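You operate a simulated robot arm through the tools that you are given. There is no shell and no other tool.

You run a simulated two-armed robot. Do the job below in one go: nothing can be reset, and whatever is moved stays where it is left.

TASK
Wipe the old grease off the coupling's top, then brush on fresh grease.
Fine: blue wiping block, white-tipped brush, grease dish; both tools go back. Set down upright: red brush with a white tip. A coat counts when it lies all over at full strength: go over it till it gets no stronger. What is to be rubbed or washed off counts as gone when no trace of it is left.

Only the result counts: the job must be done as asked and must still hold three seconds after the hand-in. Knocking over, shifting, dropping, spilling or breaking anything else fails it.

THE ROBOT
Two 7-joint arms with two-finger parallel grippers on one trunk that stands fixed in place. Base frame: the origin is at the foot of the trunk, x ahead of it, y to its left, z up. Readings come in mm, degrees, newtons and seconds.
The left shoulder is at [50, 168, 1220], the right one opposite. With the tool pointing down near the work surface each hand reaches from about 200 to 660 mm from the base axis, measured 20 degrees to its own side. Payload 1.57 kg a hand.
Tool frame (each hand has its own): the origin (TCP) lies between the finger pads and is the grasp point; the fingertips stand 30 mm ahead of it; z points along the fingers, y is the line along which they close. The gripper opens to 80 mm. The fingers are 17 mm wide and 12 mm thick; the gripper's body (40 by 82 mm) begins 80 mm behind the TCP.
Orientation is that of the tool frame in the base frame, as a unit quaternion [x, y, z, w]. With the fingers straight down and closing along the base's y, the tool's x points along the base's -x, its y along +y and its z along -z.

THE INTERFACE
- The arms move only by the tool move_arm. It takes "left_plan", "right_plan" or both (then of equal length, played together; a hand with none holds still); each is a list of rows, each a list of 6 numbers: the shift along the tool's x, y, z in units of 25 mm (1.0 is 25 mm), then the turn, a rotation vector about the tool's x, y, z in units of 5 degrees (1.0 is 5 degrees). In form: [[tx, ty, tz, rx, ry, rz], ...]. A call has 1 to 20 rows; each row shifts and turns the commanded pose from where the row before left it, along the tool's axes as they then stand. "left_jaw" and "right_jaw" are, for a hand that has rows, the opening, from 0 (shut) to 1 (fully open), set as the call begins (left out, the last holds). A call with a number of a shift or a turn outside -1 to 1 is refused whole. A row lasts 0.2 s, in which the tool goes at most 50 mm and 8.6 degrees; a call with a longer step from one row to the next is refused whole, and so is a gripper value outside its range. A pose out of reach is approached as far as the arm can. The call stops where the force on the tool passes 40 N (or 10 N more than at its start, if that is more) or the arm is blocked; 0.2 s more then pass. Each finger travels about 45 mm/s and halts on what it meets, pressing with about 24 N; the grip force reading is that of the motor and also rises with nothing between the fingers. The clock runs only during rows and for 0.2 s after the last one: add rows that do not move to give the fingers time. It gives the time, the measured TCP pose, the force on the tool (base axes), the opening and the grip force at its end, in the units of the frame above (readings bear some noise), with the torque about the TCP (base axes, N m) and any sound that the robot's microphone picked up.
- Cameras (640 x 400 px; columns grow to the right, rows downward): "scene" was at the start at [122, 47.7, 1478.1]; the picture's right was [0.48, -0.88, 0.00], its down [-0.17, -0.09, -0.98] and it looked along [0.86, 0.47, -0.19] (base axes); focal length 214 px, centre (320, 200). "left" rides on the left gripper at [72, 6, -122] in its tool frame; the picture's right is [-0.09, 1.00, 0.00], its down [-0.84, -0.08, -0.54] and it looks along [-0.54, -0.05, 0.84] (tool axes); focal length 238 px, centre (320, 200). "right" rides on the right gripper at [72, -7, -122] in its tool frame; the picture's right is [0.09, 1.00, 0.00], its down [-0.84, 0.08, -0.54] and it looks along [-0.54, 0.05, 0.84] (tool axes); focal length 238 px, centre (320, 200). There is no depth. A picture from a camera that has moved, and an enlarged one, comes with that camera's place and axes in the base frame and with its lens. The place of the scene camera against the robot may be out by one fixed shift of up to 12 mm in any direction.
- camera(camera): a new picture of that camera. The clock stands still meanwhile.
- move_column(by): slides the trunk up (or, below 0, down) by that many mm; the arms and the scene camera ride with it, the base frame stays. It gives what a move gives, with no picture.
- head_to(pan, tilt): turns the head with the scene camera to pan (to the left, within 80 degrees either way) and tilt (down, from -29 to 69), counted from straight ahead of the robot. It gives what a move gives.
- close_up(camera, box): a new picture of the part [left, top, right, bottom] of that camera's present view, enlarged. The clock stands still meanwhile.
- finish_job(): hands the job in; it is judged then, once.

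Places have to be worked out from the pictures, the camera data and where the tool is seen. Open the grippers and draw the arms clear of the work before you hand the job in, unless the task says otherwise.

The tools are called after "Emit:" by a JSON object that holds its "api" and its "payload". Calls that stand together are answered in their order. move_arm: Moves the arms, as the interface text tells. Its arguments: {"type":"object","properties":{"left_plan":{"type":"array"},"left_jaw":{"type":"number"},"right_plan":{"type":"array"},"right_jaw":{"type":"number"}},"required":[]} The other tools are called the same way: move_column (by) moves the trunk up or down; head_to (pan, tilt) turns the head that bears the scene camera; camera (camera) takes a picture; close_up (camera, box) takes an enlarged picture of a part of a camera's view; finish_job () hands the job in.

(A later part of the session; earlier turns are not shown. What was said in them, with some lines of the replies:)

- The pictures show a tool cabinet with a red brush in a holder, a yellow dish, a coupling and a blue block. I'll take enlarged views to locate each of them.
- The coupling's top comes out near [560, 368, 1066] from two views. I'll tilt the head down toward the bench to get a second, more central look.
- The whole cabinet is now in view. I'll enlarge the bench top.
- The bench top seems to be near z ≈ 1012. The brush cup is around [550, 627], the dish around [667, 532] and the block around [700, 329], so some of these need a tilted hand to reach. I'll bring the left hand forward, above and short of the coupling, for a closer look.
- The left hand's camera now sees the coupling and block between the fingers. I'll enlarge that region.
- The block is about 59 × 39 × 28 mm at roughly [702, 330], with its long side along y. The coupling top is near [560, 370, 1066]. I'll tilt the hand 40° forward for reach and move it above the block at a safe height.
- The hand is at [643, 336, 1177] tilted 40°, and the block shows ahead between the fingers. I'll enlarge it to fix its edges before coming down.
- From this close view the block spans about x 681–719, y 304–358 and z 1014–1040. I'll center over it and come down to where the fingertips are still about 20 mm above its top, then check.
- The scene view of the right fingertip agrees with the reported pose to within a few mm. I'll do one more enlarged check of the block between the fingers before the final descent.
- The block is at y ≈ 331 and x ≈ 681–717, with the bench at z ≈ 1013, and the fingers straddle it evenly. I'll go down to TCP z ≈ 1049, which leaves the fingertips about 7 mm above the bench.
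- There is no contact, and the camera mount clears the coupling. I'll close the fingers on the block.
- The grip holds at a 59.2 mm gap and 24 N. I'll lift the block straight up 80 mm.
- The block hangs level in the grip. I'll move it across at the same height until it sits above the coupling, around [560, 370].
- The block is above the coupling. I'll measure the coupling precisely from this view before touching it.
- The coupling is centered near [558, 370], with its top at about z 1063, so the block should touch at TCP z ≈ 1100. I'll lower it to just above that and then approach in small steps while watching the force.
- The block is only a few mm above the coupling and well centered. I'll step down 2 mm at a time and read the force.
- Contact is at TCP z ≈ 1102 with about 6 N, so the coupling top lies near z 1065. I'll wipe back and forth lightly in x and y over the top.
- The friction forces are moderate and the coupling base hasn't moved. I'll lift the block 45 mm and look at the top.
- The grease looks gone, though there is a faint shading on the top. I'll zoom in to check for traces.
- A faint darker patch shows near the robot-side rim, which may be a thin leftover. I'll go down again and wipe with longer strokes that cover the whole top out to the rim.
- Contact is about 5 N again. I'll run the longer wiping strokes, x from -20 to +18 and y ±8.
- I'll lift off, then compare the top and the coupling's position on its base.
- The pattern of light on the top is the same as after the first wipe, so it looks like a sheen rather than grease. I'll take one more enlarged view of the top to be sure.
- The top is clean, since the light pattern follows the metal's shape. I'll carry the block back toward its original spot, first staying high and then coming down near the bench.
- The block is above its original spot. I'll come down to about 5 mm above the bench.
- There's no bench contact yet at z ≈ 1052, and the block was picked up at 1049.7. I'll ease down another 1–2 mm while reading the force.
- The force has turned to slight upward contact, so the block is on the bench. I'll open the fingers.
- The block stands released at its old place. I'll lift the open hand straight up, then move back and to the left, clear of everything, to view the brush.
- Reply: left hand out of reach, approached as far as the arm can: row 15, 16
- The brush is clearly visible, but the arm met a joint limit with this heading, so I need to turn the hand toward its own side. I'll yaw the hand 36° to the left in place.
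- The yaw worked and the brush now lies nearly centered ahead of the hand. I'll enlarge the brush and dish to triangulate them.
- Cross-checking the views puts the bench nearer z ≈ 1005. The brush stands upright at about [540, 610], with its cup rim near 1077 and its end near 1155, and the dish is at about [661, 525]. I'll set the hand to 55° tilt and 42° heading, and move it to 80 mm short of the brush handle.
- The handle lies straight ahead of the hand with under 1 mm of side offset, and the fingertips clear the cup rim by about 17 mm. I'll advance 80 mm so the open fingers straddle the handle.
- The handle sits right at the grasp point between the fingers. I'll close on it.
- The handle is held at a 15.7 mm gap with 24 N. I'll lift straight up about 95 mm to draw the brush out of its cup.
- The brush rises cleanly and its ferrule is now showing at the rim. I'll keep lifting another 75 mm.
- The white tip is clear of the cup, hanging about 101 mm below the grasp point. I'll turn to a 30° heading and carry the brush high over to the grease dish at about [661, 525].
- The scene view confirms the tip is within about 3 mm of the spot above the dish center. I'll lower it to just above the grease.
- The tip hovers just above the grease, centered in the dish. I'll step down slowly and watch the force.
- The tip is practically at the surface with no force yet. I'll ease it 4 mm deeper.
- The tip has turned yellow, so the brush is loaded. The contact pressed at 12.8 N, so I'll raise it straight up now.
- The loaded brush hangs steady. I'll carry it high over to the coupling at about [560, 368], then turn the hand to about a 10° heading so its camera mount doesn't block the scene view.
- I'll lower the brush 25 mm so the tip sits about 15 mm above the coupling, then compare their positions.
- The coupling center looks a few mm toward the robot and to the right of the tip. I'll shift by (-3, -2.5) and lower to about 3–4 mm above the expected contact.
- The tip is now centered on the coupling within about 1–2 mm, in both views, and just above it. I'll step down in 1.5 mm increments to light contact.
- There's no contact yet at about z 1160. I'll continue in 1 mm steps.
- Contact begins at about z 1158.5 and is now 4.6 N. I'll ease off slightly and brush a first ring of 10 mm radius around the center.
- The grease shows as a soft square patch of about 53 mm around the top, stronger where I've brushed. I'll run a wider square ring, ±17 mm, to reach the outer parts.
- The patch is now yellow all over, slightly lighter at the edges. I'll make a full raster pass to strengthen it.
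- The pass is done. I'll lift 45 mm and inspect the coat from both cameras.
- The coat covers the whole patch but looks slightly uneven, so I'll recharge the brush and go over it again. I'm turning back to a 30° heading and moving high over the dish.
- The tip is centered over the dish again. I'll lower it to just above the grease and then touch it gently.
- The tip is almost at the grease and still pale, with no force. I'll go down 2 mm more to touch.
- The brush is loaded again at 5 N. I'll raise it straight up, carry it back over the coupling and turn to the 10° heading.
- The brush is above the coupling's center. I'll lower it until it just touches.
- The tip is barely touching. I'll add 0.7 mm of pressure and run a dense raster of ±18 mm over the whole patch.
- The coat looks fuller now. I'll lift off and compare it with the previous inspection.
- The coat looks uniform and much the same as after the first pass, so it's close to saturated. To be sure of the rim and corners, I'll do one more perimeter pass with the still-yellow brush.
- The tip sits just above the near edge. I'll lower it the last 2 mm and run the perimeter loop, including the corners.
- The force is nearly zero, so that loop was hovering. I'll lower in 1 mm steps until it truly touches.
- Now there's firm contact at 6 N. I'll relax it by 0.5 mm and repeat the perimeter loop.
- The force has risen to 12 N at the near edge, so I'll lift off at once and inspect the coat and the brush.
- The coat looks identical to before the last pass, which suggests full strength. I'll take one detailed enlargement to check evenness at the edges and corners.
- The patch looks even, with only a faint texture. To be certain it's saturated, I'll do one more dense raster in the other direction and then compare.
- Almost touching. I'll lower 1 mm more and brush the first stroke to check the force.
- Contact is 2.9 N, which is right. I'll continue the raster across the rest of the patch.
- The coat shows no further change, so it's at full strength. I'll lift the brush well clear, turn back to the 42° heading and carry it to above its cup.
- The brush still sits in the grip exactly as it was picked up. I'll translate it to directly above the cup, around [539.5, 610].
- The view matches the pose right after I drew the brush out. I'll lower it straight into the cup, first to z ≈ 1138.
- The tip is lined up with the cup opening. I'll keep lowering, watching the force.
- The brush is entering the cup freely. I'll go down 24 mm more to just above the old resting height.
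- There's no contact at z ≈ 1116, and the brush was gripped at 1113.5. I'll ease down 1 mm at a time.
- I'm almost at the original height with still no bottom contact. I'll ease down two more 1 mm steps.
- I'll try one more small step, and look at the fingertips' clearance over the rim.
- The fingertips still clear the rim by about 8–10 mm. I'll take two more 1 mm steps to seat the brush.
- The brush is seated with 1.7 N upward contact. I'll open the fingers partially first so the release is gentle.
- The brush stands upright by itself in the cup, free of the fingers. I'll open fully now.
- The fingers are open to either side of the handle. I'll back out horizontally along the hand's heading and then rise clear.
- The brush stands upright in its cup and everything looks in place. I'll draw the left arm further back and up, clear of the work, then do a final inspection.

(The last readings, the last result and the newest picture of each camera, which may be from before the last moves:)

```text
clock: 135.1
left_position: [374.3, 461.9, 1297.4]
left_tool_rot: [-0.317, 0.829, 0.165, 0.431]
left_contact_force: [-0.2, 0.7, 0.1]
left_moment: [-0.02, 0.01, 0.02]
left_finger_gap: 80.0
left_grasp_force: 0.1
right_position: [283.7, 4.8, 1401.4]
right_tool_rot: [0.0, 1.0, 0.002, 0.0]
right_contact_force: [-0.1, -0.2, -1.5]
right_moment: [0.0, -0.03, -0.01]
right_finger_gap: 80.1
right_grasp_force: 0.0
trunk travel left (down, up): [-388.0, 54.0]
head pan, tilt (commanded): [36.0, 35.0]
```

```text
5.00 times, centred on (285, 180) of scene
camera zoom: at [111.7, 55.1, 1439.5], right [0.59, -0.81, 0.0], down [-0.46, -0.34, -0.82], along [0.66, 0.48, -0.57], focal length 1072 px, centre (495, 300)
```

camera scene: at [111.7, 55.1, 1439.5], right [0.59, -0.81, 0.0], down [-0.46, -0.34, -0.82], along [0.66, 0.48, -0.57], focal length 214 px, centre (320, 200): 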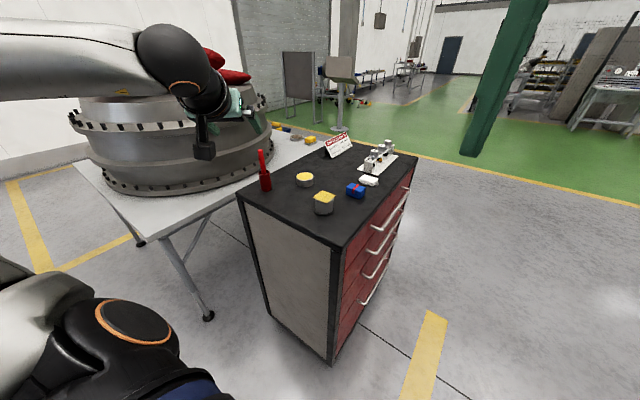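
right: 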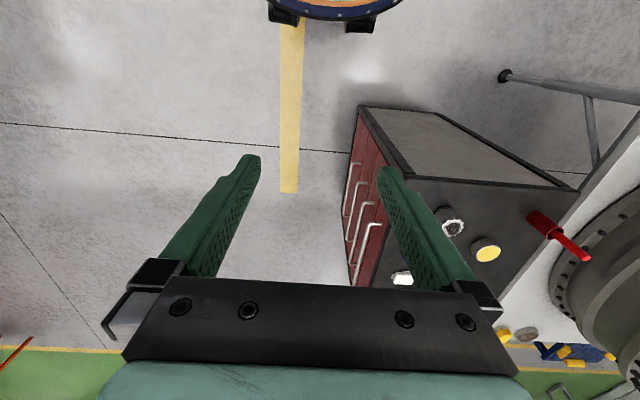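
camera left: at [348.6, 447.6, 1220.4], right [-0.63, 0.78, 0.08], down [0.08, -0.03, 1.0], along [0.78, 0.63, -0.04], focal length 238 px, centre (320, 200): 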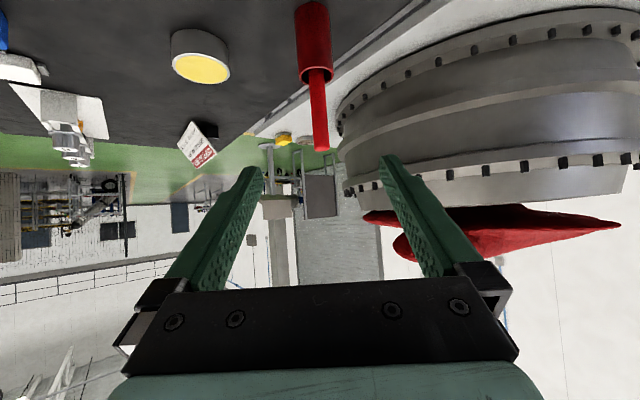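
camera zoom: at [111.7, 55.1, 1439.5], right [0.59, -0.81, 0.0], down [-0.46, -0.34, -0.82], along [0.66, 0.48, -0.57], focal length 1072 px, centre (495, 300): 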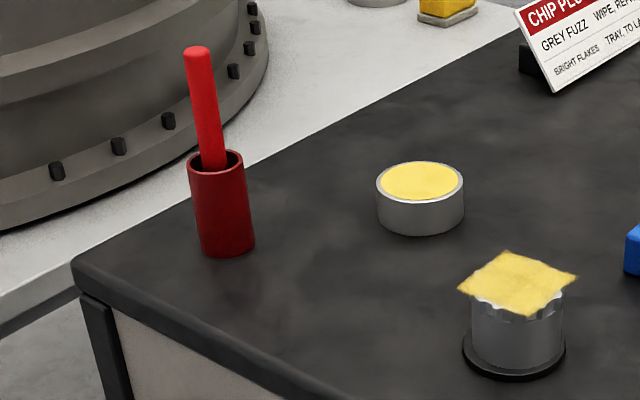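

Everything stands as it did at the start apart from the fresh coat. To verify the coat from above, I'll turn the left hand back to straight-down at this safe height.

Emit:
{"api": "move_arm", "payload": {"left_plan": [[0, 0, 0, 0.983, 0, 0.688], [0, 0, 0, 0.983, 0, 0.688], [0, 0, 0, 0.983, 0, 0.688], [0, 0, 0, 0.983, 0, 0.688], [0, 0, 0, 0.983, 0, 0.688], [0, 0, 0, 0.983, 0, 0.688], [0, 0, 0, 0, 1, 0], [0, 0, 0, 0, 1, 0], [0, 0, 0, 0, 1, 0], [0, 0, 0, 0, 1, 0], [0, 0, 0, 0, 1, 0], [0, 0, 0, 0, 1, 0], [0, 0, 0, 0, 1, 0], [0, 0, 0, 0, 1, 0], [0, 0, 0, 0, 1, 0], [0, 0, 0, 0, 0, 0]], "left_jaw": 1}}

Emit:
{"api": "camera", "payload": {"camera": "left"}}

```text
clock: 138.5
left_position: [375.2, 463.2, 1298.3]
left_tool_rot: [-0.051, 0.995, 0.005, 0.088]
left_contact_force: [-0.2, 0.3, 0.4]
left_moment: [-0.02, 0.01, -0.02]
left_finger_gap: 80.4
left_grasp_force: 0.0
right_position: [283.5, 4.6, 1400.7]
right_tool_rot: [0.0, 1.0, 0.001, 0.0]
right_contact_force: [-0.5, -0.4, -0.6]
right_moment: [0.01, -0.01, 0.01]
right_finger_gap: 79.9
right_grasp_force: 0.0
trunk travel left (down, up): [-388.0, 54.0]
head pan, tilt (commanded): [36.0, 35.0]
```

```text
taken
camera left: at [282.5, 459.5, 1406.6], right [-0.01, 1.0, 0.02], down [0.73, 0.0, 0.68], along [0.68, 0.02, -0.73], focal length 238 px, centre (320, 200)
```

left: 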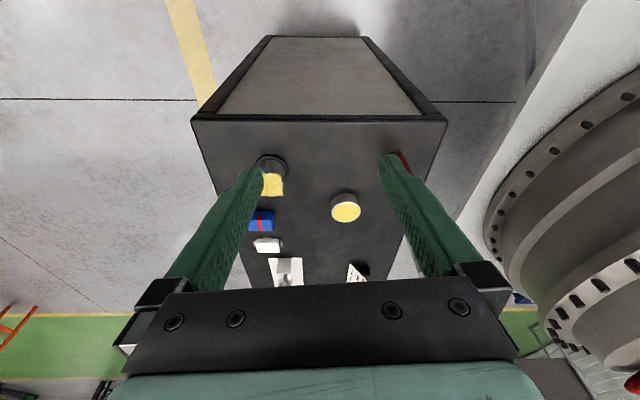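

I'll slide the hand right and forward at this height so the coupling lies between the fingers.

Emit:
{"api": "move_arm", "payload": {"left_plan": [[-0.4, -0.8, 0.05, 0, 0, 0], [-0.4, -0.8, 0.05, 0, 0, 0], [-0.4, -0.8, 0.05, 0, 0, 0], [-0.4, -0.8, 0.05, 0, 0, 0], [-0.4, -0.8, 0.05, 0, 0, 0], [0, 0, 0, 0, 0, 0]], "left_jaw": 1}}

Emit:
{"api": "camera", "payload": {"camera": "left"}}

Emit:
{"api": "close_up", "payload": {"camera": "left", "box": [270, 130, 390, 250]}}

```text
clock: 139.9
left_position: [434.7, 367.7, 1301.4]
left_tool_rot: [-0.051, 0.995, 0.005, 0.088]
left_contact_force: [0.0, -0.2, -0.6]
left_moment: [0.0, -0.02, 0.01]
left_finger_gap: 80.3
left_grasp_force: 0.0
right_position: [284.0, 5.5, 1401.6]
right_tool_rot: [0.0, 1.0, 0.001, 0.001]
right_contact_force: [0.2, -0.3, -0.7]
right_moment: [-0.03, -0.01, -0.02]
right_finger_gap: 79.8
right_grasp_force: 0.0
trunk travel left (down, up): [-388.0, 54.0]
head pan, tilt (commanded): [36.0, 35.0]
```

```text
taken
camera left: at [343.1, 364.8, 1409.5], right [-0.01, 1.0, 0.02], down [0.73, 0.0, 0.68], along [0.68, 0.02, -0.73], focal length 238 px, centre (320, 200)
```

left: 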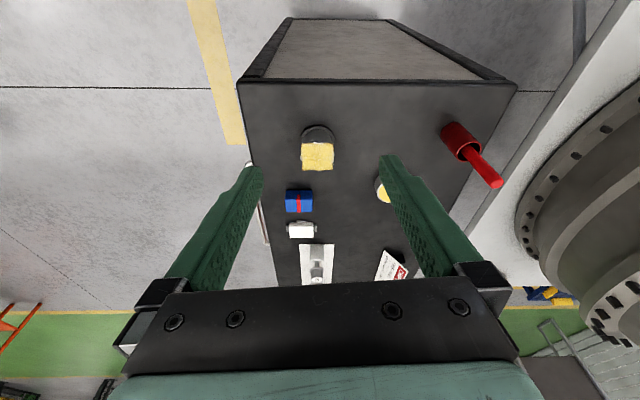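

```text
3.33 times, centred on (330, 190) of left
camera zoom: at [343.1, 364.8, 1409.5], right [-0.01, 1.0, 0.02], down [0.73, 0.0, 0.68], along [0.68, 0.02, -0.73], focal length 794 px, centre (287, 233)
```

zoom: 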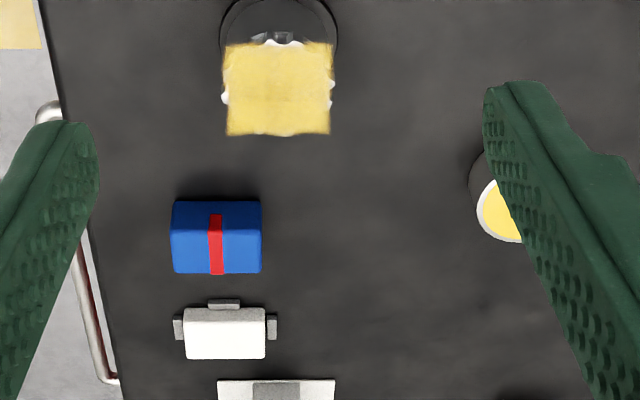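

Emit:
{"api": "close_up", "payload": {"camera": "left", "box": [295, 120, 345, 175]}}

Emit:
{"api": "close_up", "payload": {"camera": "left", "box": [420, 100, 520, 200]}}

```text
7.27 times, centred on (320, 148) of left
camera zoom: at [343.1, 364.8, 1409.5], right [-0.01, 1.0, 0.02], down [0.73, 0.0, 0.68], along [0.68, 0.02, -0.73], focal length 1734 px, centre (320, 582)
```

zoom: 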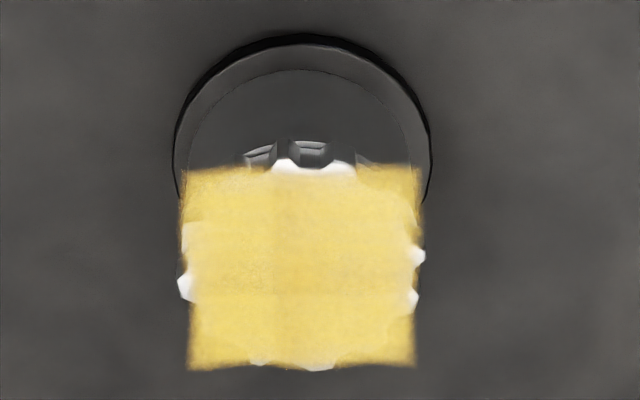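

```text
4.00 times, centred on (470, 150) of left
camera zoom: at [343.1, 364.8, 1409.5], right [-0.01, 1.0, 0.02], down [0.73, 0.0, 0.68], along [0.68, 0.02, -0.73], focal length 953 px, centre (-280, 400)
```

zoom: 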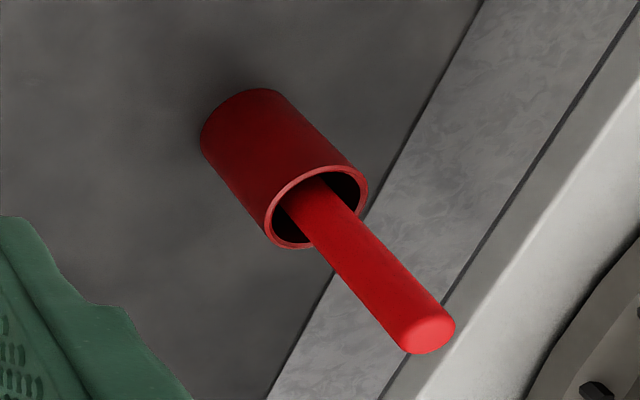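

The coat is even right out to the edges from above, the brush stands upright in its cup, and the block is back in place. I'll draw the left arm back to near its starting position.

Emit:
{"api": "move_arm", "payload": {"left_plan": [[0.95, -0.4, -0.4, 0, 0, 0], [0.95, -0.4, -0.4, 0, 0, 0], [0.95, -0.4, -0.4, 0, 0, 0], [0.95, -0.4, -0.4, 0, 0, 0], [0.95, -0.4, -0.4, 0, 0, 0], [0.95, -0.4, -0.4, 0, 0, 0], [0.95, -0.4, -0.4, 0, 0, 0], [0, 0, 0, 0, 0, 0]], "left_jaw": 1}}

Emit:
{"api": "camera", "payload": {"camera": "scene"}}

Emit:
{"api": "close_up", "payload": {"camera": "scene", "box": [230, 125, 420, 244]}}

```text
clock: 141.7
left_position: [267.1, 279.0, 1341.6]
left_tool_rot: [-0.052, 0.995, 0.004, 0.087]
left_contact_force: [-0.1, -0.3, 0.8]
left_moment: [0.0, 0.01, 0.0]
left_finger_gap: 80.2
left_grasp_force: 0.0
right_position: [284.9, 4.4, 1401.2]
right_tool_rot: [0.001, 1.0, 0.0, 0.001]
right_contact_force: [-0.1, 0.2, 0.6]
right_moment: [-0.02, 0.02, -0.01]
right_finger_gap: 80.0
right_grasp_force: 0.1
trunk travel left (down, up): [-388.0, 54.0]
head pan, tilt (commanded): [36.0, 35.0]
```

```text
taken
camera scene: at [111.7, 55.1, 1439.5], right [0.59, -0.81, 0.0], down [-0.46, -0.34, -0.82], along [0.66, 0.48, -0.57], focal length 214 px, centre (320, 200)
```

scene: 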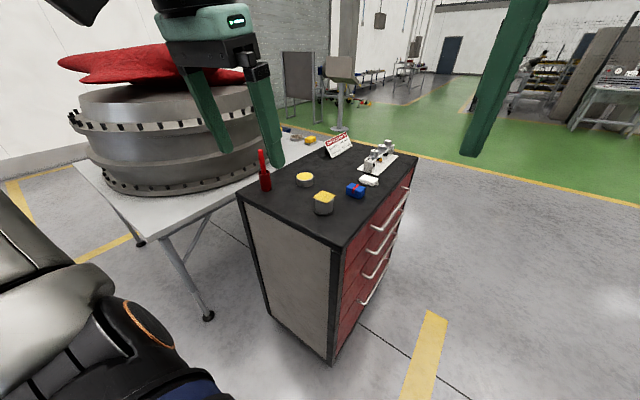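

```text
3.36 times, centred on (325, 184) of scene
camera zoom: at [111.7, 55.1, 1439.5], right [0.59, -0.81, 0.0], down [-0.46, -0.34, -0.82], along [0.66, 0.48, -0.57], focal length 721 px, centre (303, 252)
```

zoom: 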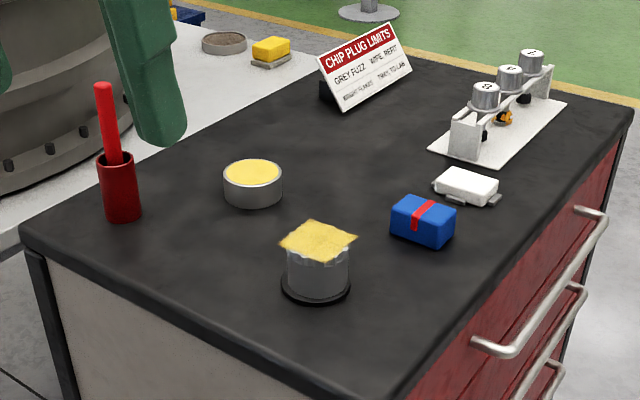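

The old grease is wiped off and the fresh coat is even and no longer getting stronger. Both tools are back, the dish is undisturbed, and both arms are clear with open grippers, so I'm handing the job in.

Emit:
{"api": "finish_job", "payload": {}}

```text
The job is handed in.
```

The old grease is wiped off the coupling's top and a fresh coat is brushed on. I've handed the job in, but I haven't been told how it was judged.

- **Wiping:** I wiped the top twice with the blue block. The close-ups after the second pass showed no trace of grease.
- **Fresh coat:** I loaded the brush twice and went over the whole top several times. The last passes changed nothing I could see, and from above the coat looked even right to the edges.
- **Tools:** The blue block is back within about a millimetre of where it stood. The red brush stands upright in its cup. The dish looks undisturbed.
- **Coupling:** The wiping nudged it about 2 mm on its black base. It did not move further during the brushing. I left it there, and it's the one thing that could count as shifted.

Both grippers are open and the arms are clear of the bench.
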